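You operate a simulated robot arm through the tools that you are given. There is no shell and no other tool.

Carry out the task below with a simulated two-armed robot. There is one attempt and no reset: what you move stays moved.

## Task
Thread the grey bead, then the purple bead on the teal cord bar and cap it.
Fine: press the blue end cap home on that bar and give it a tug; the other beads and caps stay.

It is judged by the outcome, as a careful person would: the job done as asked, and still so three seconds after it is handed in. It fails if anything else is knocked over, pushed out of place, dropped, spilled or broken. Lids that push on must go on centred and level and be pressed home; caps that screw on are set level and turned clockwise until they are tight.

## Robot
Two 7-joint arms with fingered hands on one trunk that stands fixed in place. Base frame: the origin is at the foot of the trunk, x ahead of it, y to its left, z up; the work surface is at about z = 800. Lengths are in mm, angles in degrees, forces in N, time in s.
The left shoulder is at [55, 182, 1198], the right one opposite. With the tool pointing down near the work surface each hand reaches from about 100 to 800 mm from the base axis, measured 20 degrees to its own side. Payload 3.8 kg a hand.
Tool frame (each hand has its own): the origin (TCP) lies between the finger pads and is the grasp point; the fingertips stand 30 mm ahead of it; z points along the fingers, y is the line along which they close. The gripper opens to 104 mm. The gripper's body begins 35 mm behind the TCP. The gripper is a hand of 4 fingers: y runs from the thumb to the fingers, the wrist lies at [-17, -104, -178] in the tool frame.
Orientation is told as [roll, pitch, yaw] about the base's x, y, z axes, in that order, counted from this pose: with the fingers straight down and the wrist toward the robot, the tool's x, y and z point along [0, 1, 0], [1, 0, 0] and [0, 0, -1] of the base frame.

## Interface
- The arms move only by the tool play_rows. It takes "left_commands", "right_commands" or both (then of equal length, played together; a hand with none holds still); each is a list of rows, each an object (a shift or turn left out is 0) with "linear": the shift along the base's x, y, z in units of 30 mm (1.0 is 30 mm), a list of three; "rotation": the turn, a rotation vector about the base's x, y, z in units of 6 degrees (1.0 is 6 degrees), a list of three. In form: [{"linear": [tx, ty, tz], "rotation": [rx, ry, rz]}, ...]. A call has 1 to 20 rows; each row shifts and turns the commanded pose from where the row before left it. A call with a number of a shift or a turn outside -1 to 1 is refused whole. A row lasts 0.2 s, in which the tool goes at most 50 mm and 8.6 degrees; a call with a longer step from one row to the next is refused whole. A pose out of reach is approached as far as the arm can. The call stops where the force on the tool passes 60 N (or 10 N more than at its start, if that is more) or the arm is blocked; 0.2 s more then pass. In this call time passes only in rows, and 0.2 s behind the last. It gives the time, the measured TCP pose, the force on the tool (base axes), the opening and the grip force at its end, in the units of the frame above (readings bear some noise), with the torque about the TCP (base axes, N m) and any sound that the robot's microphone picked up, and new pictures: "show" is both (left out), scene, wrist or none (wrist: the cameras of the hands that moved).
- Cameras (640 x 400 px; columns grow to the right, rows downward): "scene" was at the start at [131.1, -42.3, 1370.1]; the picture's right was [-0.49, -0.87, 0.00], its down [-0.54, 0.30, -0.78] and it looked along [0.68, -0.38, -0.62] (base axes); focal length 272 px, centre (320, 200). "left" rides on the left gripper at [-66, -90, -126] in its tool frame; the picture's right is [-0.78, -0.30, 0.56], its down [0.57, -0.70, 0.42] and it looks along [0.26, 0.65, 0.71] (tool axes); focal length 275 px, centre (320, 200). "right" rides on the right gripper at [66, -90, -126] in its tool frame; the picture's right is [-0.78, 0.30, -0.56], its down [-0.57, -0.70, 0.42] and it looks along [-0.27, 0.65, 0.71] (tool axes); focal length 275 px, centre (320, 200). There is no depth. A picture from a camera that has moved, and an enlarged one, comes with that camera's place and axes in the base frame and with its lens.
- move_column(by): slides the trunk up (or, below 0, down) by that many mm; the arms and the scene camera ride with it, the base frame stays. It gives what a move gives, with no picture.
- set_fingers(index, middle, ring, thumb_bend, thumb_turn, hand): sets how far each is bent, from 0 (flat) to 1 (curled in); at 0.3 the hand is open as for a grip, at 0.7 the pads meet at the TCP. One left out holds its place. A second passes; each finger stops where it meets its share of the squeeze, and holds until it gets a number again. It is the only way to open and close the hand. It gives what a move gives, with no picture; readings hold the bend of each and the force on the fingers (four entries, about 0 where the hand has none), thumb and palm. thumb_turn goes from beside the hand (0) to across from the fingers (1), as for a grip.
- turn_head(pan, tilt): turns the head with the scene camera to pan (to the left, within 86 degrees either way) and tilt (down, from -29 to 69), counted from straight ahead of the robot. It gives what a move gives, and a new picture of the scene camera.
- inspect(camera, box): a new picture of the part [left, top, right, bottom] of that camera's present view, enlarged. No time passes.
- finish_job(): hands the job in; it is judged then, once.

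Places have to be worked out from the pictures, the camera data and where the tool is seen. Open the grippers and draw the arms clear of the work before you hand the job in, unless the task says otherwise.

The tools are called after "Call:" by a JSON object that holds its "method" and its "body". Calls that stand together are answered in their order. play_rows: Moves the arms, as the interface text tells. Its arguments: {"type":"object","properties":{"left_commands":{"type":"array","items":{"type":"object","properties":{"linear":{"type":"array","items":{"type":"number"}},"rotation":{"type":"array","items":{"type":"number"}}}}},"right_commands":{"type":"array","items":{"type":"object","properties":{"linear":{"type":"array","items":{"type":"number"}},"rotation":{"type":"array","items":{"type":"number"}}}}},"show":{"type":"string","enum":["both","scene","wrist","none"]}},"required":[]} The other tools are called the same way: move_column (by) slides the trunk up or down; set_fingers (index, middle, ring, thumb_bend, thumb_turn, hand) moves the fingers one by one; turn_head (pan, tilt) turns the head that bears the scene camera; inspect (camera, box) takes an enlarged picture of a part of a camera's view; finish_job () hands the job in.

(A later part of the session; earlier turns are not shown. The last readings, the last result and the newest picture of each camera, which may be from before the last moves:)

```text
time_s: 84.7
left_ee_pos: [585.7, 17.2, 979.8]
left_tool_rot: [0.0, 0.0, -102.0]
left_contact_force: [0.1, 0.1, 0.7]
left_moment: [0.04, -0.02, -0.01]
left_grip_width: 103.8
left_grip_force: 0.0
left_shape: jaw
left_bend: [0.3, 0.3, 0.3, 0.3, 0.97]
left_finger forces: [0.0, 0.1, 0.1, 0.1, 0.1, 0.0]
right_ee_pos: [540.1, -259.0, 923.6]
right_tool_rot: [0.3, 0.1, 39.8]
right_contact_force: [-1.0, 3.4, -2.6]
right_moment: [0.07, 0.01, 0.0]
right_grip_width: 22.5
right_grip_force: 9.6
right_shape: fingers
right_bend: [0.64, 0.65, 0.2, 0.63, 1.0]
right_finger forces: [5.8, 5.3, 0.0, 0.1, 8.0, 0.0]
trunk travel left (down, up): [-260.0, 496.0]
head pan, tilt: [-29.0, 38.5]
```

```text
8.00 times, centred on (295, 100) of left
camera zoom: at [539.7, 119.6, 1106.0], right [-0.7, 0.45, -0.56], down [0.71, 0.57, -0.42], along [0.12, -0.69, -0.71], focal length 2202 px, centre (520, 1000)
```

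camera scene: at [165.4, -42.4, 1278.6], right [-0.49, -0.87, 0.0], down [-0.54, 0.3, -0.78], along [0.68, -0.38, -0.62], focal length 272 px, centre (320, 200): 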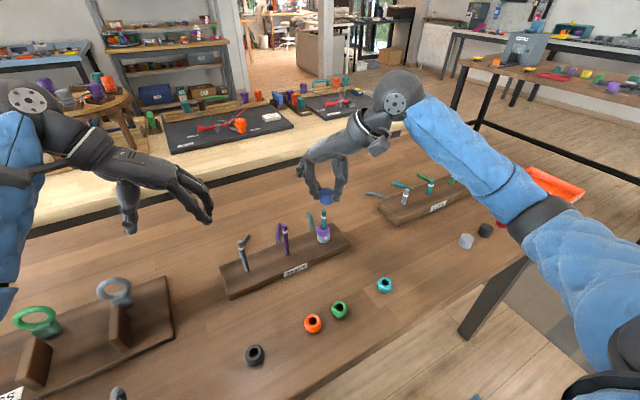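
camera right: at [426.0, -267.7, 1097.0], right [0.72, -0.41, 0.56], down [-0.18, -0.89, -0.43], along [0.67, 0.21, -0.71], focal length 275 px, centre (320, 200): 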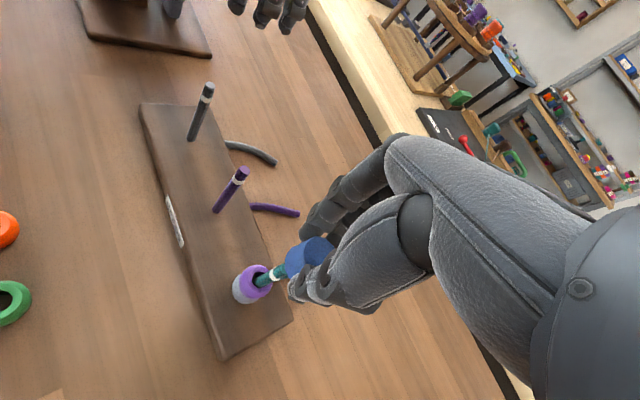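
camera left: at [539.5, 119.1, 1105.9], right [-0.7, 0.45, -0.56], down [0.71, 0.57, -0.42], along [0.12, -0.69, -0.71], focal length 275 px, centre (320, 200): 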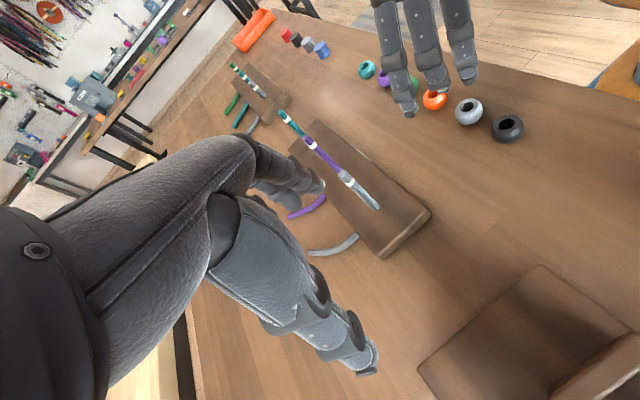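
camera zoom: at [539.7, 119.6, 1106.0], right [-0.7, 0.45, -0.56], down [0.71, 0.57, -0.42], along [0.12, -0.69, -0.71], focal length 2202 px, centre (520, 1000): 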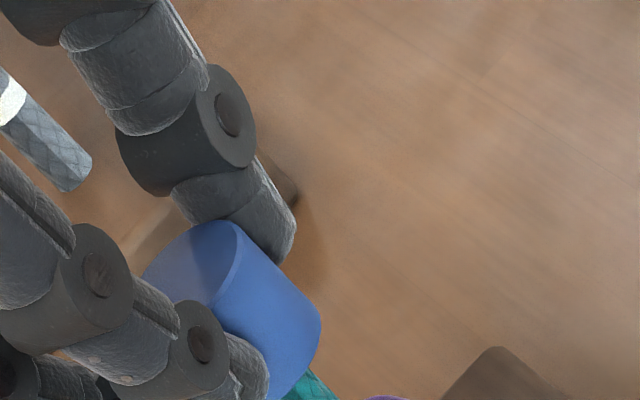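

The cap top is now at z≈911, with the bar tip near the cap's inner end; there is a small lateral force of 3.4 N in y. I ease y by +0.6 mm toward relief and press 1.5 mm more.

Call:
{"method": "play_rows", "body": {"right_commands": [{"linear": [0, 0, 0]}, {"linear": [0, 0, 0]}], "show": "none"}}

Call:
{"method": "play_rows", "body": {"right_commands": [{"linear": [0, 0, -0.05]}, {"linear": [0, 0, 0]}], "show": "none"}}

Call:
{"method": "inspect", "body": {"camera": "scene", "box": [305, 185, 355, 225]}}

```text
time_s: 85.2
left_ee_pos: [585.5, 16.4, 980.0]
left_tool_rot: [0.0, 0.1, -102.1]
left_contact_force: [-0.4, 0.4, 0.9]
left_moment: [0.03, -0.02, 0.02]
left_grip_width: 103.6
left_grip_force: 0.0
left_shape: jaw
left_bend: [0.3, 0.3, 0.3, 0.3, 0.97]
left_finger forces: [0.1, 0.0, 0.0, 0.0, 0.1, 0.0]
right_ee_pos: [539.8, -259.4, 923.5]
right_tool_rot: [0.2, 0.1, 39.7]
right_contact_force: [-1.4, 5.3, -2.3]
right_moment: [0.06, 0.02, 0.01]
right_grip_width: 22.4
right_grip_force: 9.0
right_shape: fingers
right_bend: [0.64, 0.65, 0.2, 0.63, 1.0]
right_finger forces: [6.8, 5.1, 0.0, 0.1, 7.6, 0.1]
trunk travel left (down, up): [-260.0, 496.0]
head pan, tilt: [-29.0, 38.5]
```

```text
time_s: 85.8
left_ee_pos: [585.0, 16.7, 980.2]
left_tool_rot: [0.0, 0.0, -102.0]
left_contact_force: [0.0, -0.6, 0.1]
left_moment: [-0.02, -0.05, -0.02]
left_grip_width: 103.8
left_grip_force: 0.1
left_shape: jaw
left_bend: [0.3, 0.3, 0.3, 0.3, 0.97]
left_finger forces: [0.0, 0.0, 0.1, 0.0, 0.1, 0.0]
right_ee_pos: [541.0, -260.0, 922.5]
right_tool_rot: [0.1, 0.0, 39.8]
right_contact_force: [-2.1, 5.3, 1.3]
right_moment: [0.1, 0.07, 0.06]
right_grip_width: 22.6
right_grip_force: 9.8
right_shape: fingers
right_bend: [0.64, 0.65, 0.2, 0.63, 1.0]
right_finger forces: [6.8, 5.0, 0.1, 0.0, 8.2, 0.0]
trunk travel left (down, up): [-260.0, 496.0]
head pan, tilt: [-29.0, 38.5]
```

```text
10.00 times, centred on (330, 205) of scene
camera zoom: at [165.2, -41.6, 1278.7], right [-0.49, -0.87, 0.0], down [-0.54, 0.3, -0.78], along [0.68, -0.38, -0.62], focal length 2718 px, centre (220, 150)
```

zoom: 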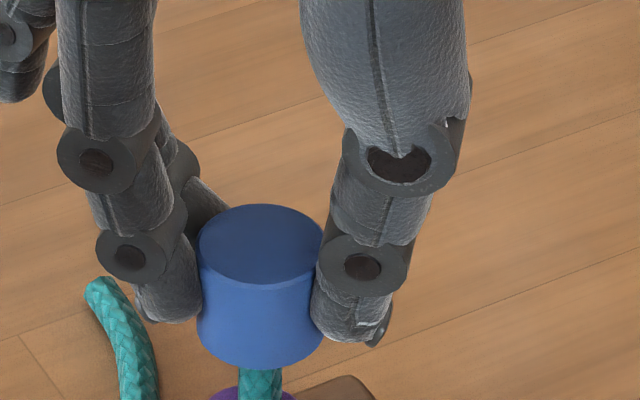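

The cap is now constrained by the bar (it resists both up and sideways), so it has engaged. I open the fingers to release it and see how it sits.

Call:
{"method": "set_fingers", "body": {"hand": "right", "index": 0.54, "middle": 0.54, "thumb_bend": 0.54}}

Call:
{"method": "inspect", "body": {"camera": "scene", "box": [300, 185, 360, 235]}}

Call:
{"method": "inspect", "body": {"camera": "left", "box": [265, 75, 345, 140]}}

Call:
{"method": "inspect", "body": {"camera": "right", "box": [240, 200, 360, 300]}}

```text
time_s: 86.8
left_ee_pos: [585.1, 16.4, 978.9]
left_tool_rot: [0.0, 0.1, -102.0]
left_contact_force: [-0.1, 0.2, 0.2]
left_moment: [0.01, 0.01, 0.02]
left_grip_width: 103.7
left_grip_force: 0.1
left_shape: jaw
left_bend: [0.3, 0.3, 0.3, 0.3, 0.97]
left_finger forces: [0.1, 0.0, 0.0, 0.0, 0.1, 0.1]
right_ee_pos: [540.4, -260.6, 921.5]
right_tool_rot: [0.1, 0.1, 39.7]
right_contact_force: [0.2, -0.6, -0.1]
right_moment: [0.06, -0.02, -0.02]
right_grip_width: 42.6
right_grip_force: 0.1
right_shape: fingers
right_bend: [0.54, 0.54, 0.2, 0.54, 1.0]
right_finger forces: [0.0, 0.1, 0.0, 0.1, 0.0, 0.0]
trunk travel left (down, up): [-260.0, 496.0]
head pan, tilt: [-29.0, 38.5]
```

```text
8.00 times, centred on (330, 210) of scene
camera zoom: at [165.6, -42.3, 1278.5], right [-0.49, -0.87, 0.0], down [-0.54, 0.3, -0.78], along [0.68, -0.38, -0.62], focal length 2174 px, centre (240, 120)
```

zoom: 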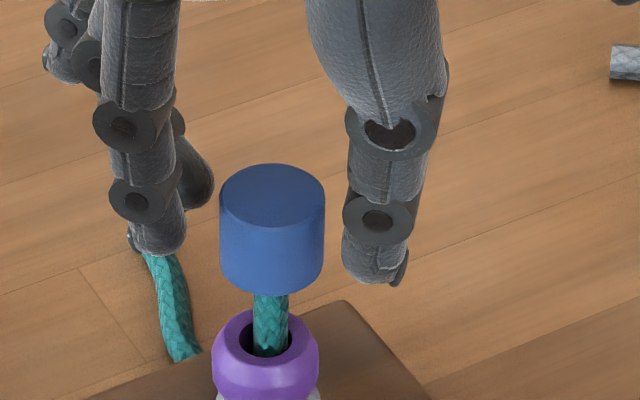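

```text
6.15 times, centred on (305, 108) of left
camera zoom: at [539.7, 119.1, 1106.2], right [-0.7, 0.45, -0.56], down [0.71, 0.57, -0.42], along [0.12, -0.69, -0.71], focal length 1694 px, centre (412, 769)
```

zoom: 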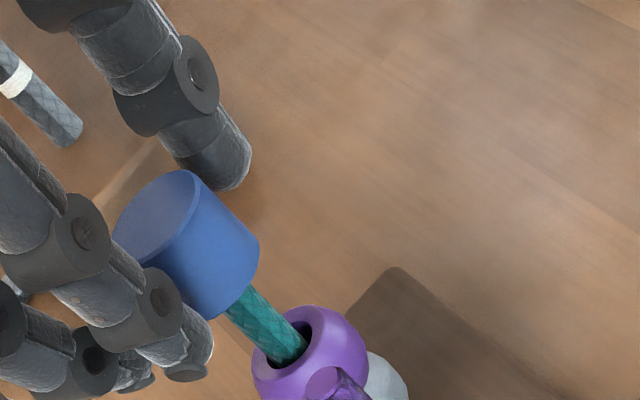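

```text
4.00 times, centred on (300, 250) of right
camera zoom: at [430.2, -265.5, 1048.1], right [0.72, -0.41, 0.55], down [-0.17, -0.89, -0.43], along [0.67, 0.21, -0.72], focal length 1101 px, centre (400, 0)
```

zoom: 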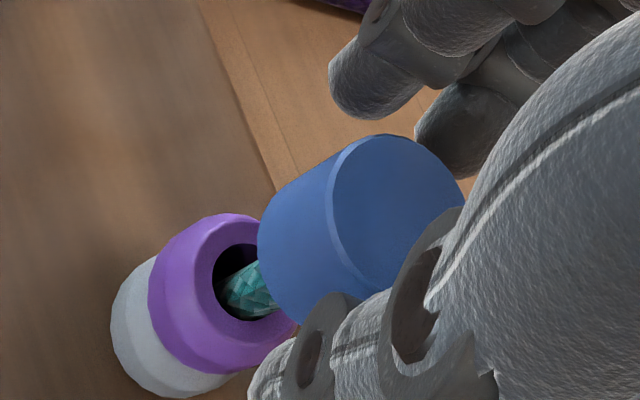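

The cap sits centred and level, hiding the white band, top at z≈911. To be sure it is home I raise the hand, close the fingertips, and press down on its top.

Call:
{"method": "play_rows", "body": {"right_commands": [{"linear": [0, 0.02, 0.4]}, {"linear": [0, 0, 0.5]}, {"linear": [0, 0, 0.6]}, {"linear": [0, 0, 0]}], "show": "none"}}

Call:
{"method": "set_fingers", "body": {"hand": "right", "index": 0.68, "middle": 0.68, "thumb_bend": 0.68}}

Call:
{"method": "inspect", "body": {"camera": "scene", "box": [295, 165, 365, 235]}}

Call:
{"method": "inspect", "body": {"camera": "left", "box": [255, 55, 345, 130]}}

```text
time_s: 87.8
left_ee_pos: [586.4, 15.8, 980.7]
left_tool_rot: [0.0, 0.0, -102.0]
left_contact_force: [0.4, -0.2, 0.5]
left_moment: [0.01, 0.0, -0.01]
left_grip_width: 103.6
left_grip_force: 0.1
left_shape: jaw
left_bend: [0.3, 0.3, 0.3, 0.3, 0.97]
left_finger forces: [0.0, 0.1, 0.0, 0.0, 0.1, 0.1]
right_ee_pos: [540.0, -257.5, 967.4]
right_tool_rot: [0.1, 0.1, 39.7]
right_contact_force: [-0.1, 0.4, -0.2]
right_moment: [-0.03, -0.01, -0.01]
right_grip_width: 43.0
right_grip_force: 0.0
right_shape: fingers
right_bend: [0.54, 0.54, 0.2, 0.54, 1.0]
right_finger forces: [0.1, 0.0, 0.1, 0.1, 0.0, 0.0]
trunk travel left (down, up): [-260.0, 496.0]
head pan, tilt: [-29.0, 38.5]
```

```text
time_s: 88.8
left_ee_pos: [587.0, 16.4, 980.2]
left_tool_rot: [0.0, 0.0, -102.0]
left_contact_force: [-1.0, 0.2, 0.6]
left_moment: [0.03, 0.0, -0.03]
left_grip_width: 103.8
left_grip_force: 0.1
left_shape: jaw
left_bend: [0.3, 0.3, 0.3, 0.3, 0.97]
left_finger forces: [0.1, 0.1, 0.0, 0.1, 0.0, 0.0]
right_ee_pos: [540.9, -257.8, 967.2]
right_tool_rot: [0.1, 0.2, 39.7]
right_contact_force: [0.1, -0.4, 0.7]
right_moment: [0.0, 0.03, 0.03]
right_grip_width: 8.5
right_grip_force: 0.1
right_shape: fingers
right_bend: [0.68, 0.68, 0.2, 0.68, 1.0]
right_finger forces: [0.0, 0.0, 0.1, 0.0, 0.0, 0.0]
trunk travel left (down, up): [-260.0, 496.0]
head pan, tilt: [-29.0, 38.5]
```

```text
5.71 times, centred on (330, 200) of scene
camera zoom: at [165.6, -42.3, 1278.5], right [-0.49, -0.87, 0.0], down [-0.54, 0.3, -0.78], along [0.68, -0.38, -0.62], focal length 1553 px, centre (263, 200)
```

zoom: 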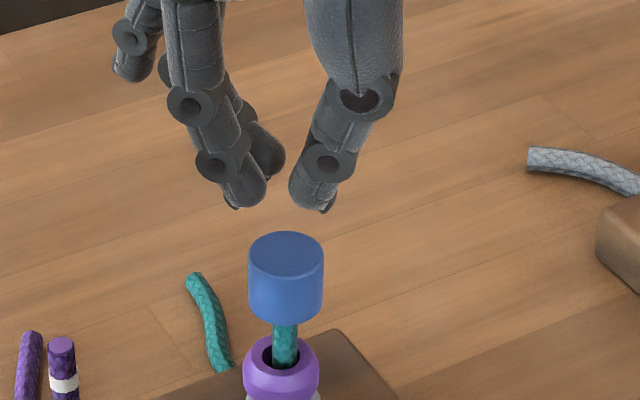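

```text
5.33 times, centred on (300, 92) of left
camera zoom: at [539.6, 119.1, 1106.2], right [-0.7, 0.45, -0.56], down [0.71, 0.57, -0.42], along [0.12, -0.69, -0.71], focal length 1468 px, centre (427, 773)
```

zoom: 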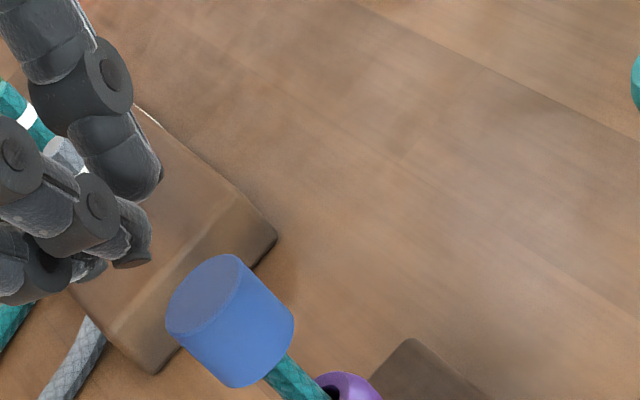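

The fingertips are together above the cap. In the left view I want to check the cap's levelness at higher zoom before pressing.

Call:
{"method": "inspect", "body": {"camera": "left", "box": [280, 95, 330, 135]}}

Call:
{"method": "inspect", "body": {"camera": "scene", "box": [310, 195, 350, 235]}}

Call:
{"method": "inspect", "body": {"camera": "right", "box": [220, 210, 340, 310]}}

```text
10.00 times, centred on (305, 115) of left
camera zoom: at [539.6, 119.1, 1106.2], right [-0.7, 0.45, -0.56], down [0.71, 0.57, -0.42], along [0.12, -0.69, -0.71], focal length 2753 px, centre (470, 1050)
```

zoom: 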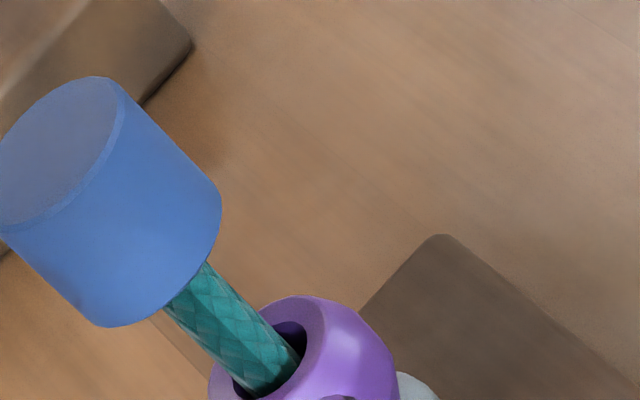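

```text
10.00 times, centred on (330, 215) of scene
camera zoom: at [165.6, -42.3, 1278.5], right [-0.49, -0.87, 0.0], down [-0.54, 0.3, -0.78], along [0.68, -0.38, -0.62], focal length 2718 px, centre (220, 50)
```

zoom: 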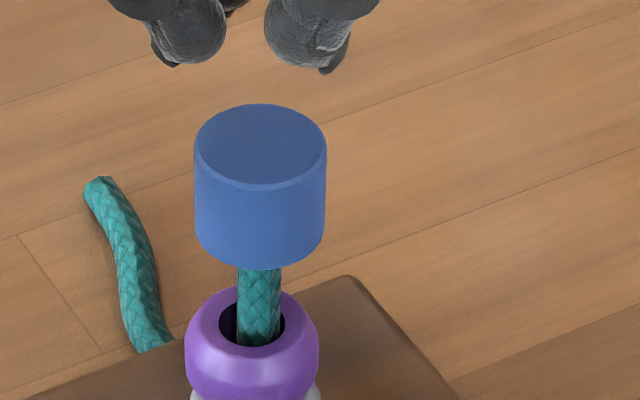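

```text
4.00 times, centred on (280, 260) of right
camera zoom: at [429.4, -263.6, 1093.1], right [0.72, -0.41, 0.55], down [-0.17, -0.89, -0.43], along [0.67, 0.21, -0.71], focal length 1101 px, centre (480, -40)
```

zoom: 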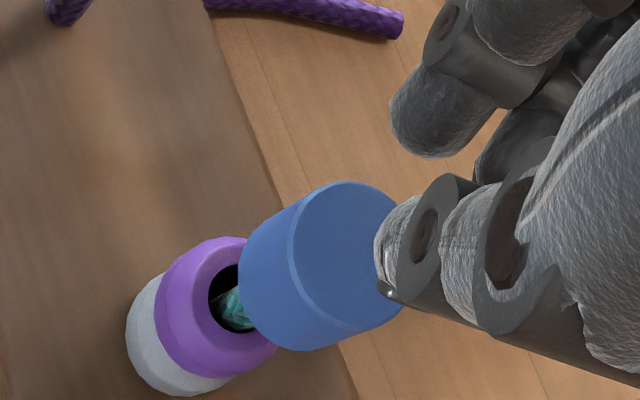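

At 10x the cap's side lines run exactly along the bar's vertical direction, so it is level and centred. I centre the closed fingertips over it (-1.8,-1.6) and lower to just above its top.

Call:
{"method": "play_rows", "body": {"right_commands": [{"linear": [-0.06, -0.05, -0.2]}, {"linear": [0, 0, -0.2]}, {"linear": [0, 0, -0.15]}, {"linear": [0, 0, 0]}], "show": "none"}}

Call:
{"method": "inspect", "body": {"camera": "scene", "box": [300, 175, 360, 225]}}

Call:
{"method": "inspect", "body": {"camera": "left", "box": [255, 65, 325, 125]}}

```text
time_s: 89.8
left_ee_pos: [586.2, 15.7, 979.7]
left_tool_rot: [0.0, -0.1, -102.0]
left_contact_force: [-0.4, -0.5, 0.9]
left_moment: [-0.01, -0.05, 0.0]
left_grip_width: 103.7
left_grip_force: 0.1
left_shape: jaw
left_bend: [0.3, 0.3, 0.3, 0.3, 0.97]
left_finger forces: [0.0, 0.0, 0.0, 0.1, 0.1, 0.1]
right_ee_pos: [538.2, -260.9, 951.3]
right_tool_rot: [0.1, 0.2, 39.7]
right_contact_force: [-0.1, -0.2, 0.7]
right_moment: [0.01, -0.05, -0.01]
right_grip_width: 8.5
right_grip_force: 0.0
right_shape: fingers
right_bend: [0.68, 0.68, 0.2, 0.68, 1.0]
right_finger forces: [0.1, 0.1, 0.0, 0.0, 0.0, 0.0]
trunk travel left (down, up): [-260.0, 496.0]
head pan, tilt: [-29.0, 38.5]
```

```text
8.00 times, centred on (330, 200) of scene
camera zoom: at [165.6, -42.3, 1278.5], right [-0.49, -0.87, 0.0], down [-0.54, 0.3, -0.78], along [0.68, -0.38, -0.62], focal length 2174 px, centre (240, 200)
```

zoom: 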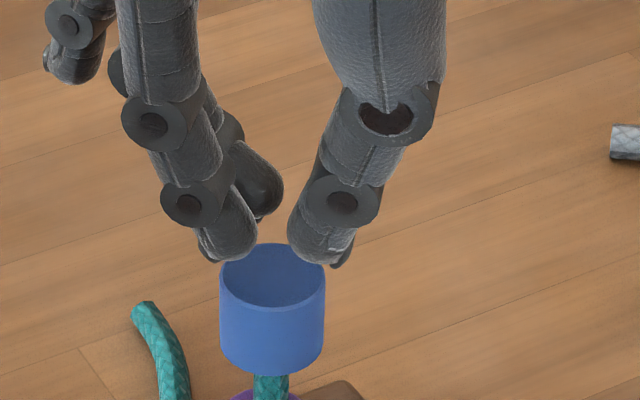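

```text
6.67 times, centred on (290, 95) of left
camera zoom: at [539.6, 119.1, 1106.2], right [-0.7, 0.45, -0.56], down [0.71, 0.57, -0.42], along [0.12, -0.69, -0.71], focal length 1835 px, centre (520, 900)
```

zoom: 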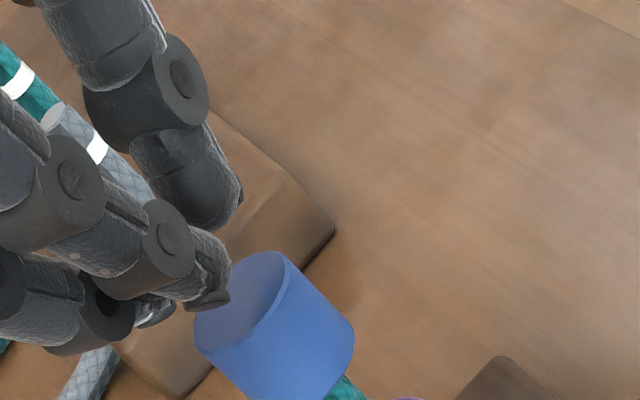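

The tips straddle the cap's edges; I close them fully so they press nearer its centre.

Call:
{"method": "set_fingers", "body": {"hand": "right", "index": 0.74, "middle": 0.74, "thumb_bend": 0.74}}

Call:
{"method": "inspect", "body": {"camera": "scene", "box": [300, 175, 360, 225]}}

Call:
{"method": "inspect", "body": {"camera": "left", "box": [255, 65, 325, 125]}}

```text
time_s: 90.8
left_ee_pos: [584.6, 16.5, 980.4]
left_tool_rot: [0.0, 0.0, -102.0]
left_contact_force: [1.0, 0.4, -1.0]
left_moment: [-0.01, -0.01, 0.01]
left_grip_width: 103.4
left_grip_force: 0.1
left_shape: jaw
left_bend: [0.3, 0.3, 0.3, 0.3, 0.97]
left_finger forces: [0.0, 0.0, 0.0, 0.1, 0.1, 0.0]
right_ee_pos: [538.4, -260.7, 951.7]
right_tool_rot: [0.1, 0.1, 39.7]
right_contact_force: [-0.4, -0.5, 0.1]
right_moment: [0.01, -0.02, -0.01]
right_grip_width: 0.1
right_grip_force: 0.0
right_shape: fingers
right_bend: [0.73, 0.73, 0.2, 0.72, 1.0]
right_finger forces: [0.0, 0.0, 0.0, 0.0, 0.0, 0.0]
trunk travel left (down, up): [-260.0, 496.0]
head pan, tilt: [-29.0, 38.5]
```

```text
8.00 times, centred on (330, 200) of scene
camera zoom: at [165.6, -42.3, 1278.5], right [-0.49, -0.87, 0.0], down [-0.54, 0.3, -0.78], along [0.68, -0.38, -0.62], focal length 2174 px, centre (240, 200)
```

zoom: 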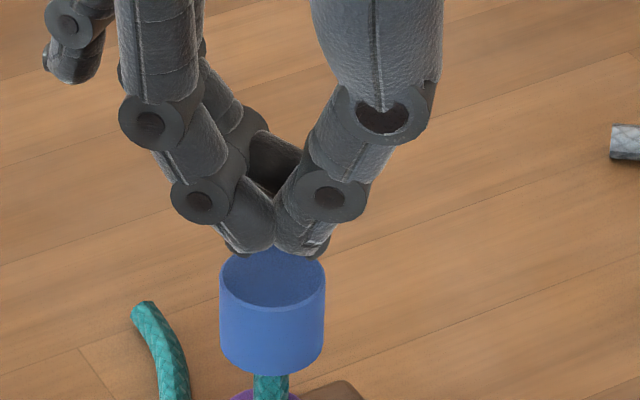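

```text
6.67 times, centred on (290, 95) of left
camera zoom: at [539.6, 119.1, 1106.2], right [-0.7, 0.45, -0.56], down [0.71, 0.57, -0.42], along [0.12, -0.69, -0.71], focal length 1835 px, centre (520, 900)
```

zoom: 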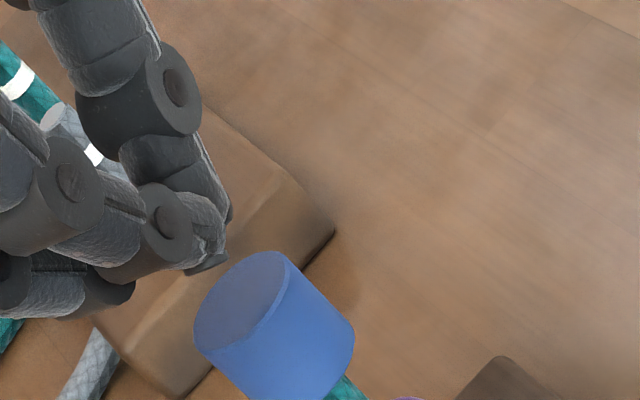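

The joined fingertips are right over the cap's axis. I lower them in small steps onto the cap and build up the pressing force.

Call:
{"method": "play_rows", "body": {"right_commands": [{"linear": [0, 0, -0.1]}, {"linear": [0, 0, -0.1]}, {"linear": [0, 0, 0]}], "show": "none"}}

Call:
{"method": "play_rows", "body": {"right_commands": [{"linear": [0, 0, -0.07]}, {"linear": [0, 0, -0.07]}, {"linear": [0, 0, 0]}], "show": "none"}}

Call:
{"method": "inspect", "body": {"camera": "scene", "box": [300, 180, 360, 230]}}

```text
time_s: 91.7
left_ee_pos: [585.5, 16.3, 980.3]
left_tool_rot: [0.0, 0.0, -102.1]
left_contact_force: [0.1, 0.0, 0.0]
left_moment: [0.0, -0.02, -0.01]
left_grip_width: 103.6
left_grip_force: 0.1
left_shape: jaw
left_bend: [0.3, 0.3, 0.3, 0.3, 0.97]
left_finger forces: [0.0, 0.0, 0.1, 0.1, 0.0, 0.0]
right_ee_pos: [538.2, -259.1, 944.5]
right_tool_rot: [0.1, 0.0, 39.8]
right_contact_force: [-0.2, -0.3, 0.2]
right_moment: [0.02, 0.01, 0.01]
right_grip_width: 0.0
right_grip_force: 0.1
right_shape: fingers
right_bend: [0.73, 0.73, 0.2, 0.72, 1.0]
right_finger forces: [0.0, 0.0, 0.1, 0.0, 0.0, 0.0]
trunk travel left (down, up): [-260.0, 496.0]
head pan, tilt: [-29.0, 38.5]
```

```text
time_s: 92.5
left_ee_pos: [584.5, 15.9, 979.8]
left_tool_rot: [0.0, 0.0, -101.9]
left_contact_force: [0.7, 0.2, -0.2]
left_moment: [-0.03, 0.01, 0.02]
left_grip_width: 103.7
left_grip_force: 0.1
left_shape: jaw
left_bend: [0.3, 0.3, 0.3, 0.3, 0.97]
left_finger forces: [0.0, 0.0, 0.0, 0.0, 0.0, 0.0]
right_ee_pos: [538.5, -259.3, 940.0]
right_tool_rot: [0.0, -0.1, 39.7]
right_contact_force: [-0.1, 0.0, 0.8]
right_moment: [0.03, 0.01, 0.0]
right_grip_width: 0.0
right_grip_force: 0.1
right_shape: fingers
right_bend: [0.73, 0.73, 0.2, 0.72, 1.0]
right_finger forces: [0.1, 0.0, 0.2, 0.1, 0.0, 0.0]
trunk travel left (down, up): [-260.0, 496.0]
head pan, tilt: [-29.0, 38.5]
```

```text
8.00 times, centred on (330, 205) of scene
camera zoom: at [165.5, -42.3, 1278.5], right [-0.49, -0.87, 0.0], down [-0.54, 0.3, -0.78], along [0.68, -0.38, -0.62], focal length 2174 px, centre (240, 160)
```

zoom: 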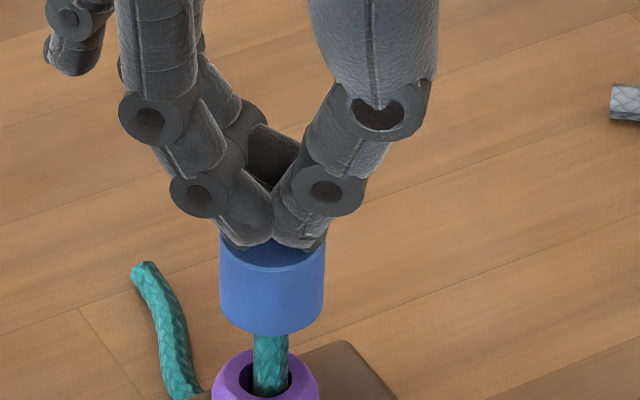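

Near contact now. I continue with 2 mm steps.

Call:
{"method": "play_rows", "body": {"right_commands": [{"linear": [0, 0, -0.07]}, {"linear": [0, 0, 0]}], "show": "none"}}

Call:
{"method": "play_rows", "body": {"right_commands": [{"linear": [0, 0, -0.07]}, {"linear": [0, 0, 0]}], "show": "none"}}

Call:
{"method": "play_rows", "body": {"right_commands": [{"linear": [0, 0, -0.07]}, {"linear": [0, 0, 0]}], "show": "none"}}

Call:
{"method": "inspect", "body": {"camera": "scene", "box": [300, 180, 360, 230]}}

```text
time_s: 93.0
left_ee_pos: [584.9, 16.9, 979.7]
left_tool_rot: [0.0, 0.0, -102.0]
left_contact_force: [-0.2, -0.8, 0.3]
left_moment: [0.02, 0.01, 0.02]
left_grip_width: 103.6
left_grip_force: 0.1
left_shape: jaw
left_bend: [0.3, 0.3, 0.3, 0.3, 0.97]
left_finger forces: [0.0, 0.0, 0.0, 0.0, 0.0, 0.1]
right_ee_pos: [538.5, -259.6, 939.6]
right_tool_rot: [0.0, -0.2, 39.7]
right_contact_force: [0.1, -1.0, 8.4]
right_moment: [-0.1, 0.08, 0.02]
right_grip_width: 0.2
right_grip_force: 7.2
right_shape: fingers
right_bend: [0.73, 0.73, 0.2, 0.72, 1.0]
right_finger forces: [0.1, 0.0, 0.1, 0.1, 13.9, 0.0]
trunk travel left (down, up): [-260.0, 496.0]
head pan, tilt: [-29.0, 38.5]
```

```text
time_s: 93.7
left_ee_pos: [583.4, 16.2, 981.6]
left_tool_rot: [0.1, 0.0, -102.0]
left_contact_force: [0.0, -0.6, 0.7]
left_moment: [0.01, 0.01, -0.01]
left_grip_width: 103.8
left_grip_force: 0.1
left_shape: jaw
left_bend: [0.3, 0.3, 0.3, 0.3, 0.97]
left_finger forces: [0.0, 0.0, 0.1, 0.1, 0.0, 0.0]
right_ee_pos: [537.4, -260.7, 939.4]
right_tool_rot: [-0.2, -0.3, 39.6]
right_contact_force: [-0.9, -4.0, 21.8]
right_moment: [-0.13, 0.26, 0.01]
right_grip_width: 0.0
right_grip_force: 13.8
right_shape: fingers
right_bend: [0.73, 0.74, 0.2, 0.73, 1.0]
right_finger forces: [0.0, 0.1, 0.0, 0.1, 27.8, 0.0]
trunk travel left (down, up): [-260.0, 496.0]
head pan, tilt: [-29.0, 38.5]
```

```text
time_s: 94.2
left_ee_pos: [583.1, 17.2, 981.3]
left_tool_rot: [0.0, 0.0, -102.0]
left_contact_force: [0.8, -0.5, 1.0]
left_moment: [-0.01, 0.01, -0.04]
left_grip_width: 103.8
left_grip_force: 0.0
left_shape: jaw
left_bend: [0.3, 0.3, 0.3, 0.3, 0.97]
left_finger forces: [0.0, 0.0, 0.0, 0.0, 0.1, 0.1]
right_ee_pos: [537.2, -259.7, 937.9]
right_tool_rot: [-0.1, -0.4, 39.6]
right_contact_force: [-3.9, -5.5, 32.3]
right_moment: [-0.24, 0.41, 0.02]
right_grip_width: 0.2
right_grip_force: 19.8
right_shape: fingers
right_bend: [0.73, 0.74, 0.2, 0.73, 1.0]
right_finger forces: [0.0, 0.1, 0.0, 0.1, 38.4, 0.0]
trunk travel left (down, up): [-260.0, 496.0]
head pan, tilt: [-29.0, 38.5]
```

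```text
8.00 times, centred on (330, 205) of scene
camera zoom: at [162.4, -41.7, 1279.2], right [-0.49, -0.87, 0.0], down [-0.54, 0.3, -0.78], along [0.69, -0.38, -0.62], focal length 2174 px, centre (240, 160)
```

zoom: 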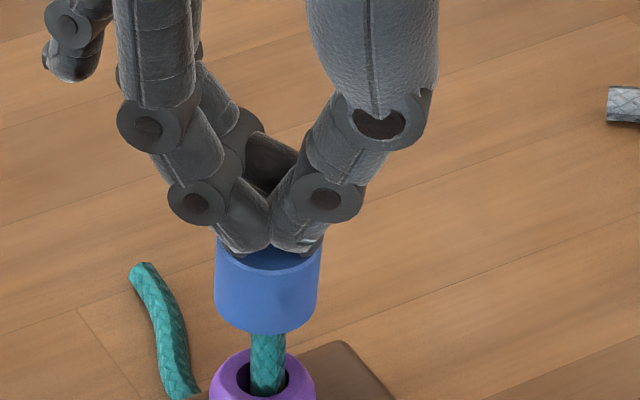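

The press reached 32 N with no further travel, so the cap is seated hard. I back off upward and compare the cap's position with the view taken before pressing.

Call:
{"method": "play_rows", "body": {"right_commands": [{"linear": [0, 0, 0.2]}, {"linear": [0, 0, 0.4]}, {"linear": [0, 0, 0.4]}, {"linear": [0, 0, 0]}], "show": "none"}}

Call:
{"method": "inspect", "body": {"camera": "scene", "box": [310, 195, 350, 235]}}

Call:
{"method": "inspect", "body": {"camera": "left", "box": [280, 95, 330, 135]}}

```text
time_s: 95.2
left_ee_pos: [587.0, 16.3, 979.5]
left_tool_rot: [0.0, 0.0, -102.1]
left_contact_force: [-0.3, 0.3, -0.2]
left_moment: [0.01, -0.03, 0.02]
left_grip_width: 103.5
left_grip_force: 0.1
left_shape: jaw
left_bend: [0.3, 0.3, 0.3, 0.3, 0.97]
left_finger forces: [0.0, 0.0, 0.0, 0.1, 0.0, 0.0]
right_ee_pos: [539.0, -259.3, 963.9]
right_tool_rot: [0.2, 0.3, 39.7]
right_contact_force: [0.3, 0.2, -0.1]
right_moment: [-0.02, -0.01, -0.01]
right_grip_width: 0.0
right_grip_force: 0.1
right_shape: fingers
right_bend: [0.73, 0.74, 0.2, 0.72, 1.0]
right_finger forces: [0.0, 0.0, 0.1, 0.0, 0.1, 0.0]
trunk travel left (down, up): [-260.0, 496.0]
head pan, tilt: [-29.0, 38.5]
```

```text
10.00 times, centred on (330, 215) of scene
camera zoom: at [165.6, -42.2, 1278.5], right [-0.49, -0.87, 0.0], down [-0.54, 0.3, -0.78], along [0.68, -0.38, -0.62], focal length 2718 px, centre (220, 50)
```

zoom: 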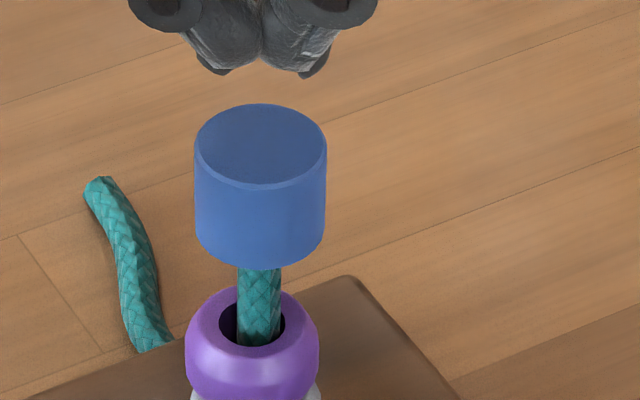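

```text
10.00 times, centred on (305, 115) of left
camera zoom: at [539.6, 119.2, 1106.1], right [-0.7, 0.45, -0.56], down [0.71, 0.57, -0.42], along [0.12, -0.69, -0.71], focal length 2753 px, centre (470, 1050)
```

zoom: 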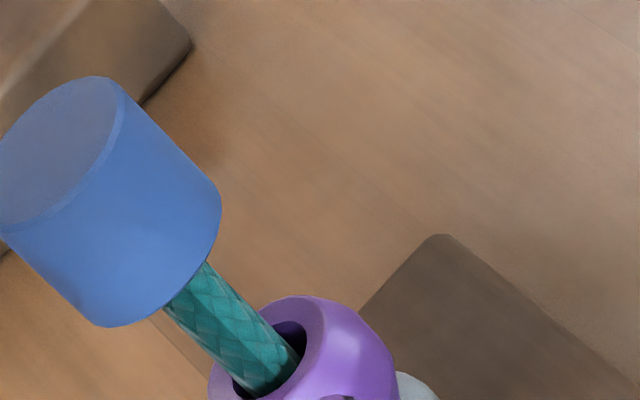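

The cap stands at exactly the same place before and after a 32 N press: it is home. Now for the tug: I open the fingers, come down around the cap and grip it again.

Call:
{"method": "set_fingers", "body": {"hand": "right", "index": 0.53, "middle": 0.53, "thumb_bend": 0.53}}

Call:
{"method": "play_rows", "body": {"right_commands": [{"linear": [0, 0, -0.3]}, {"linear": [0, 0, -0.3]}, {"linear": [0, 0, -0.3]}, {"linear": [0, 0, -0.3]}, {"linear": [0, 0, -0.15]}, {"linear": [0, 0, 0]}], "show": "none"}}

Call:
{"method": "inspect", "body": {"camera": "scene", "box": [300, 185, 360, 235]}}

Call:
{"method": "inspect", "body": {"camera": "right", "box": [240, 200, 360, 300]}}

```text
time_s: 96.2
left_ee_pos: [585.6, 16.3, 979.4]
left_tool_rot: [0.0, -0.1, -101.9]
left_contact_force: [-0.7, -0.9, 0.4]
left_moment: [0.01, 0.0, 0.01]
left_grip_width: 103.7
left_grip_force: 0.0
left_shape: jaw
left_bend: [0.3, 0.3, 0.3, 0.3, 0.97]
left_finger forces: [0.0, 0.0, 0.0, 0.1, 0.0, 0.0]
right_ee_pos: [538.5, -260.1, 964.0]
right_tool_rot: [0.1, 0.1, 39.7]
right_contact_force: [0.1, -0.2, 0.1]
right_moment: [0.03, -0.01, 0.02]
right_grip_width: 45.4
right_grip_force: 0.0
right_shape: fingers
right_bend: [0.53, 0.53, 0.2, 0.53, 1.0]
right_finger forces: [0.0, 0.1, 0.1, 0.1, 0.0, 0.0]
trunk travel left (down, up): [-260.0, 496.0]
head pan, tilt: [-29.0, 38.5]
```

```text
time_s: 97.7
left_ee_pos: [584.7, 17.6, 980.3]
left_tool_rot: [-0.1, -0.1, -102.0]
left_contact_force: [-0.5, 0.1, 1.1]
left_moment: [-0.01, 0.06, -0.01]
left_grip_width: 103.9
left_grip_force: 0.2
left_shape: jaw
left_bend: [0.3, 0.3, 0.3, 0.3, 0.97]
left_finger forces: [0.0, 0.0, 0.1, 0.0, 0.1, 0.0]
right_ee_pos: [539.0, -259.0, 924.0]
right_tool_rot: [0.1, 0.2, 39.8]
right_contact_force: [-0.1, -0.5, -1.0]
right_moment: [-0.03, -0.03, 0.01]
right_grip_width: 45.3
right_grip_force: 0.0
right_shape: fingers
right_bend: [0.53, 0.53, 0.2, 0.53, 1.0]
right_finger forces: [0.1, 0.0, 0.1, 0.1, 0.0, 0.0]
trunk travel left (down, up): [-260.0, 496.0]
head pan, tilt: [-29.0, 38.5]
```

```text
8.00 times, centred on (330, 210) of scene
camera zoom: at [165.6, -42.3, 1278.5], right [-0.49, -0.87, 0.0], down [-0.54, 0.3, -0.78], along [0.68, -0.38, -0.62], focal length 2174 px, centre (240, 120)
```

zoom: 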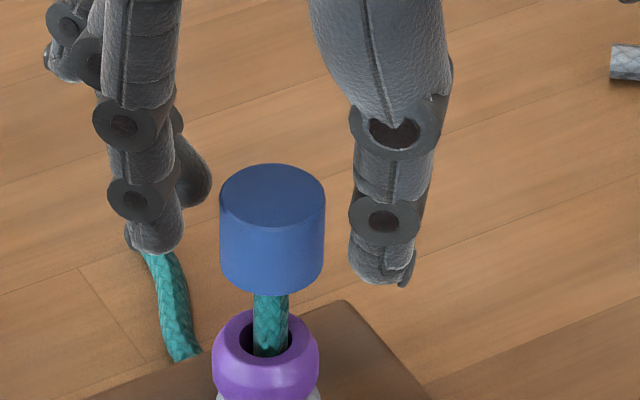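

```text
4.00 times, centred on (300, 250) of right
camera zoom: at [428.5, -265.2, 1049.7], right [0.72, -0.41, 0.56], down [-0.17, -0.89, -0.43], along [0.67, 0.21, -0.71], focal length 1101 px, centre (400, 0)
```

zoom: 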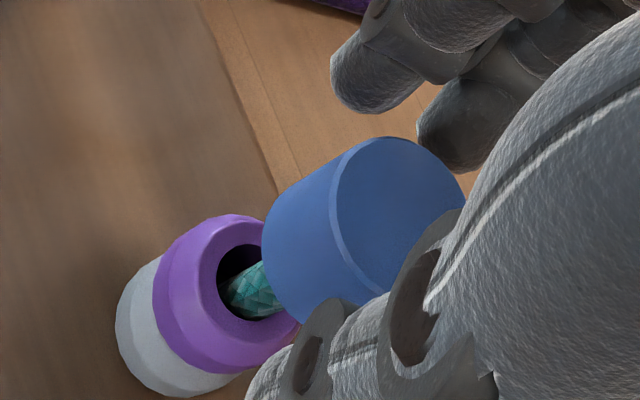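

The cap lies between the digits. I close softly first, and check the side forces before pulling.

Call:
{"method": "set_fingers", "body": {"hand": "right", "index": 0.63, "middle": 0.63, "thumb_bend": 0.63}}

Call:
{"method": "inspect", "body": {"camera": "scene", "box": [300, 185, 360, 235]}}

```text
time_s: 98.7
left_ee_pos: [585.9, 15.5, 980.2]
left_tool_rot: [0.1, 0.1, -102.0]
left_contact_force: [-0.1, 0.4, 0.6]
left_moment: [0.0, -0.01, 0.02]
left_grip_width: 103.7
left_grip_force: 0.0
left_shape: jaw
left_bend: [0.3, 0.3, 0.3, 0.3, 0.97]
left_finger forces: [0.1, 0.1, 0.1, 0.1, 0.1, 0.0]
right_ee_pos: [538.5, -258.3, 925.4]
right_tool_rot: [0.1, 0.1, 39.7]
right_contact_force: [-0.3, -0.8, -0.5]
right_moment: [-0.02, 0.0, 0.03]
right_grip_width: 24.9
right_grip_force: 1.9
right_shape: fingers
right_bend: [0.62, 0.62, 0.2, 0.61, 1.0]
right_finger forces: [0.8, 0.9, 0.0, 0.0, 1.8, 0.0]
trunk travel left (down, up): [-260.0, 496.0]
head pan, tilt: [-29.0, 38.5]
```

```text
8.00 times, centred on (330, 210) of scene
camera zoom: at [165.6, -42.3, 1278.5], right [-0.49, -0.87, 0.0], down [-0.54, 0.3, -0.78], along [0.68, -0.38, -0.62], focal length 2174 px, centre (240, 120)
```

zoom: 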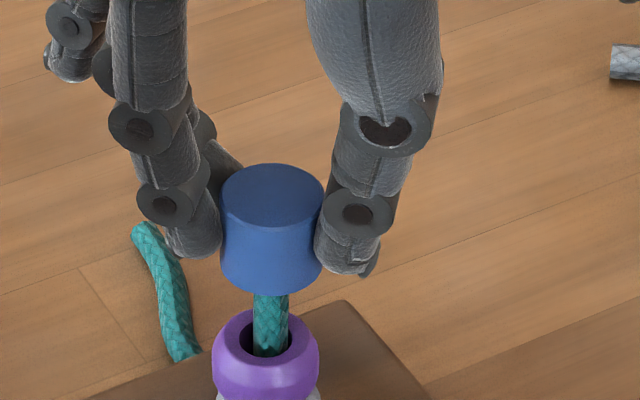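

Balanced, centred contact with no side force. I firm the grip and tug upward by 1.5 mm steps, reading the force.

Call:
{"method": "set_fingers", "body": {"hand": "right", "index": 0.7, "middle": 0.7, "thumb_bend": 0.7}}

Call:
{"method": "play_rows", "body": {"right_commands": [{"linear": [0, 0, 0.05]}, {"linear": [0, 0, 0]}], "show": "none"}}

Call:
{"method": "play_rows", "body": {"right_commands": [{"linear": [0, 0, 0.05]}, {"linear": [0, 0, 0]}], "show": "none"}}

Call:
{"method": "inspect", "body": {"camera": "scene", "box": [300, 185, 360, 235]}}

```text
time_s: 99.7
left_ee_pos: [586.8, 18.1, 978.8]
left_tool_rot: [-0.1, 0.0, -102.1]
left_contact_force: [0.2, -0.5, -0.3]
left_moment: [0.0, 0.02, 0.0]
left_grip_width: 103.8
left_grip_force: 0.1
left_shape: jaw
left_bend: [0.3, 0.3, 0.3, 0.3, 0.97]
left_finger forces: [0.1, 0.1, 0.0, 0.0, 0.0, 0.0]
right_ee_pos: [539.4, -258.6, 924.7]
right_tool_rot: [0.2, 0.1, 39.7]
right_contact_force: [2.6, 3.2, -0.6]
right_moment: [0.06, -0.04, 0.03]
right_grip_width: 22.6
right_grip_force: 9.7
right_shape: fingers
right_bend: [0.63, 0.64, 0.2, 0.63, 1.0]
right_finger forces: [5.3, 6.0, 0.0, 0.0, 7.5, 0.0]
trunk travel left (down, up): [-260.0, 496.0]
head pan, tilt: [-29.0, 38.5]
```

```text
time_s: 100.2
left_ee_pos: [586.1, 17.4, 978.5]
left_tool_rot: [0.0, 0.0, -102.1]
left_contact_force: [-0.2, 0.3, -0.6]
left_moment: [0.02, 0.02, -0.03]
left_grip_width: 103.7
left_grip_force: 0.1
left_shape: jaw
left_bend: [0.3, 0.3, 0.3, 0.3, 0.97]
left_finger forces: [0.0, 0.0, 0.1, 0.1, 0.1, 0.1]
right_ee_pos: [538.2, -258.7, 924.2]
right_tool_rot: [0.1, 0.3, 39.7]
right_contact_force: [1.4, 3.0, -5.2]
right_moment: [0.1, -0.05, 0.02]
right_grip_width: 22.6
right_grip_force: 9.4
right_shape: fingers
right_bend: [0.63, 0.64, 0.2, 0.63, 1.0]
right_finger forces: [6.0, 5.5, 0.0, 0.0, 6.9, 0.0]
trunk travel left (down, up): [-260.0, 496.0]
head pan, tilt: [-29.0, 38.5]
```

```text
time_s: 100.8
left_ee_pos: [585.2, 15.3, 981.5]
left_tool_rot: [0.0, -0.1, -101.9]
left_contact_force: [-0.4, 0.2, -0.1]
left_moment: [-0.01, -0.01, 0.0]
left_grip_width: 103.6
left_grip_force: 0.0
left_shape: jaw
left_bend: [0.3, 0.3, 0.3, 0.3, 0.97]
left_finger forces: [0.0, 0.1, 0.0, 0.0, 0.1, 0.0]
right_ee_pos: [538.9, -260.3, 928.2]
right_tool_rot: [0.0, -0.1, 39.6]
right_contact_force: [-0.9, -0.3, -1.0]
right_moment: [-0.05, 0.0, 0.01]
right_grip_width: 22.1
right_grip_force: 9.7
right_shape: fingers
right_bend: [0.64, 0.65, 0.2, 0.63, 1.0]
right_finger forces: [4.6, 5.3, 0.0, 0.0, 9.2, 0.0]
trunk travel left (down, up): [-260.0, 496.0]
head pan, tilt: [-29.0, 38.5]
```

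```text
8.00 times, centred on (330, 210) of scene
camera zoom: at [164.8, -42.4, 1278.8], right [-0.49, -0.87, 0.0], down [-0.54, 0.3, -0.78], along [0.68, -0.38, -0.62], focal length 2174 px, centre (240, 120)
```

zoom: 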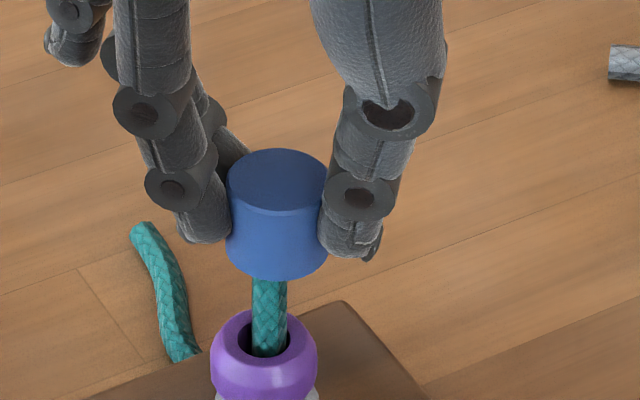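

The tug lifted the cap a few millimetres (it let go just above 5 N), so it was not yet truly locked home. I study the uncovered purple bar's band to understand the seat depth.

Call:
{"method": "inspect", "body": {"camera": "scene", "box": [270, 215, 310, 255]}}

Call:
{"method": "inspect", "body": {"camera": "left", "box": [280, 95, 340, 145]}}

Call:
{"method": "inspect", "body": {"camera": "right", "box": [240, 210, 340, 290]}}

```text
10.00 times, centred on (290, 235) of scene
camera zoom: at [164.8, -42.4, 1278.8], right [-0.49, -0.87, 0.0], down [-0.54, 0.3, -0.78], along [0.68, -0.38, -0.62], focal length 2718 px, centre (620, -150)
```

zoom: 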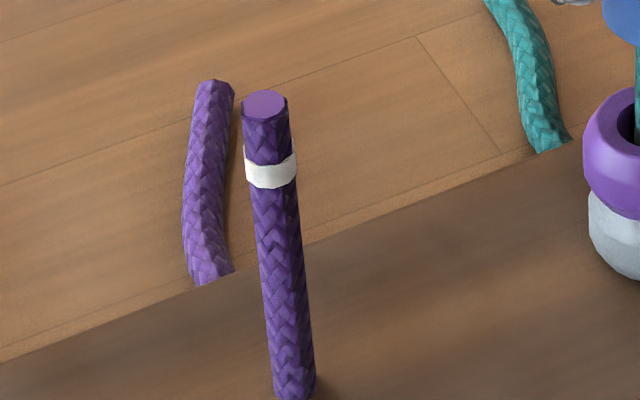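

```text
8.00 times, centred on (310, 120) of left
camera zoom: at [539.0, 119.0, 1106.8], right [-0.7, 0.45, -0.56], down [0.71, 0.57, -0.42], along [0.12, -0.69, -0.71], focal length 2202 px, centre (400, 840)
```

zoom: 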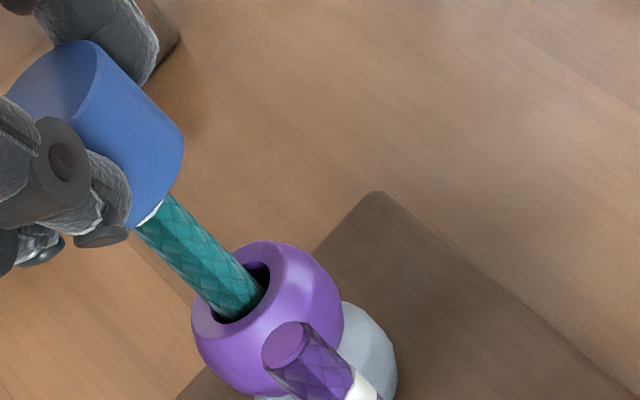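

```text
5.00 times, centred on (290, 250) of right
camera zoom: at [428.1, -265.8, 1054.3], right [0.72, -0.41, 0.56], down [-0.17, -0.89, -0.43], along [0.67, 0.21, -0.71], focal length 1376 px, centre (470, -50)
```

zoom: 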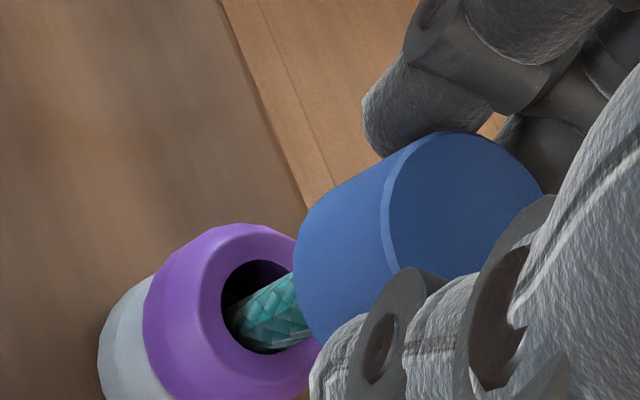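

The rim must travel ~4–5 mm back down past the band. I push the cap back down with the grip, nudging the hand slightly (+0.6,+0.8) to relieve the side load, and read the forces on the way.

Call:
{"method": "play_rows", "body": {"right_commands": [{"linear": [0.01, 0.03, -0.05]}, {"linear": [0, 0, -0.06]}, {"linear": [0, 0, 0]}], "show": "none"}}

Call:
{"method": "play_rows", "body": {"right_commands": [{"linear": [0, 0, -0.06]}, {"linear": [0, 0, 0]}], "show": "none"}}

Call:
{"method": "play_rows", "body": {"right_commands": [{"linear": [0, 0, -0.06]}, {"linear": [0, 0, 0]}], "show": "none"}}

Call:
{"method": "inspect", "body": {"camera": "scene", "box": [300, 185, 360, 235]}}

```text
time_s: 101.7
left_ee_pos: [586.2, 17.2, 979.7]
left_tool_rot: [0.0, 0.0, -102.1]
left_contact_force: [-0.1, 0.4, -0.1]
left_moment: [0.0, -0.01, 0.03]
left_grip_width: 103.5
left_grip_force: 0.0
left_shape: jaw
left_bend: [0.3, 0.3, 0.3, 0.3, 0.97]
left_finger forces: [0.0, 0.0, 0.0, 0.1, 0.0, 0.0]
right_ee_pos: [540.4, -258.9, 924.3]
right_tool_rot: [0.1, 0.1, 39.7]
right_contact_force: [4.0, 0.4, 0.1]
right_moment: [0.0, -0.09, -0.01]
right_grip_width: 22.3
right_grip_force: 10.0
right_shape: fingers
right_bend: [0.64, 0.65, 0.2, 0.63, 1.0]
right_finger forces: [5.2, 6.9, 0.0, 0.1, 7.5, 0.0]
trunk travel left (down, up): [-260.0, 496.0]
head pan, tilt: [-29.0, 38.5]
```

```text
time_s: 102.2
left_ee_pos: [584.1, 16.4, 979.3]
left_tool_rot: [0.1, 0.0, -102.0]
left_contact_force: [0.3, -0.5, -0.3]
left_moment: [-0.02, 0.01, 0.02]
left_grip_width: 103.9
left_grip_force: 0.1
left_shape: jaw
left_bend: [0.3, 0.3, 0.3, 0.3, 0.97]
left_finger forces: [0.1, 0.0, 0.0, 0.0, 0.0, 0.1]
right_ee_pos: [539.2, -258.7, 923.2]
right_tool_rot: [0.0, -0.2, 39.6]
right_contact_force: [4.3, 2.6, 9.1]
right_moment: [0.02, -0.07, -0.01]
right_grip_width: 22.2
right_grip_force: 11.2
right_shape: fingers
right_bend: [0.64, 0.65, 0.2, 0.63, 1.0]
right_finger forces: [5.6, 7.7, 0.0, 0.0, 8.4, 0.1]
trunk travel left (down, up): [-260.0, 496.0]
head pan, tilt: [-29.0, 38.5]
```

```text
time_s: 102.8
left_ee_pos: [584.7, 16.8, 979.6]
left_tool_rot: [0.0, -0.1, -101.9]
left_contact_force: [-0.2, 0.2, 0.0]
left_moment: [-0.02, 0.0, 0.02]
left_grip_width: 103.5
left_grip_force: 0.0
left_shape: jaw
left_bend: [0.3, 0.3, 0.3, 0.3, 0.97]
left_finger forces: [0.0, 0.0, 0.1, 0.0, 0.1, 0.0]
right_ee_pos: [538.8, -258.2, 921.1]
right_tool_rot: [0.0, -0.2, 39.7]
right_contact_force: [5.6, 2.2, 18.2]
right_moment: [-0.01, -0.16, -0.03]
right_grip_width: 21.8
right_grip_force: 12.7
right_shape: fingers
right_bend: [0.64, 0.65, 0.2, 0.63, 1.0]
right_finger forces: [6.0, 9.2, 0.0, 0.0, 9.8, 0.0]
trunk travel left (down, up): [-260.0, 496.0]
head pan, tilt: [-29.0, 38.5]
```

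```text
8.00 times, centred on (330, 210) of scene
camera zoom: at [164.7, -41.5, 1278.8], right [-0.49, -0.87, 0.0], down [-0.54, 0.3, -0.78], along [0.68, -0.38, -0.62], focal length 2174 px, centre (240, 120)
```

zoom: 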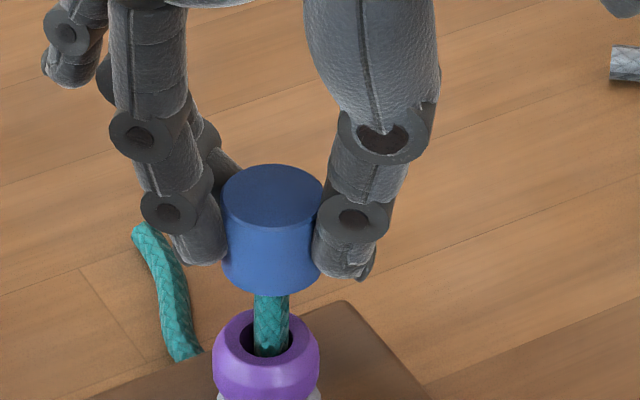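

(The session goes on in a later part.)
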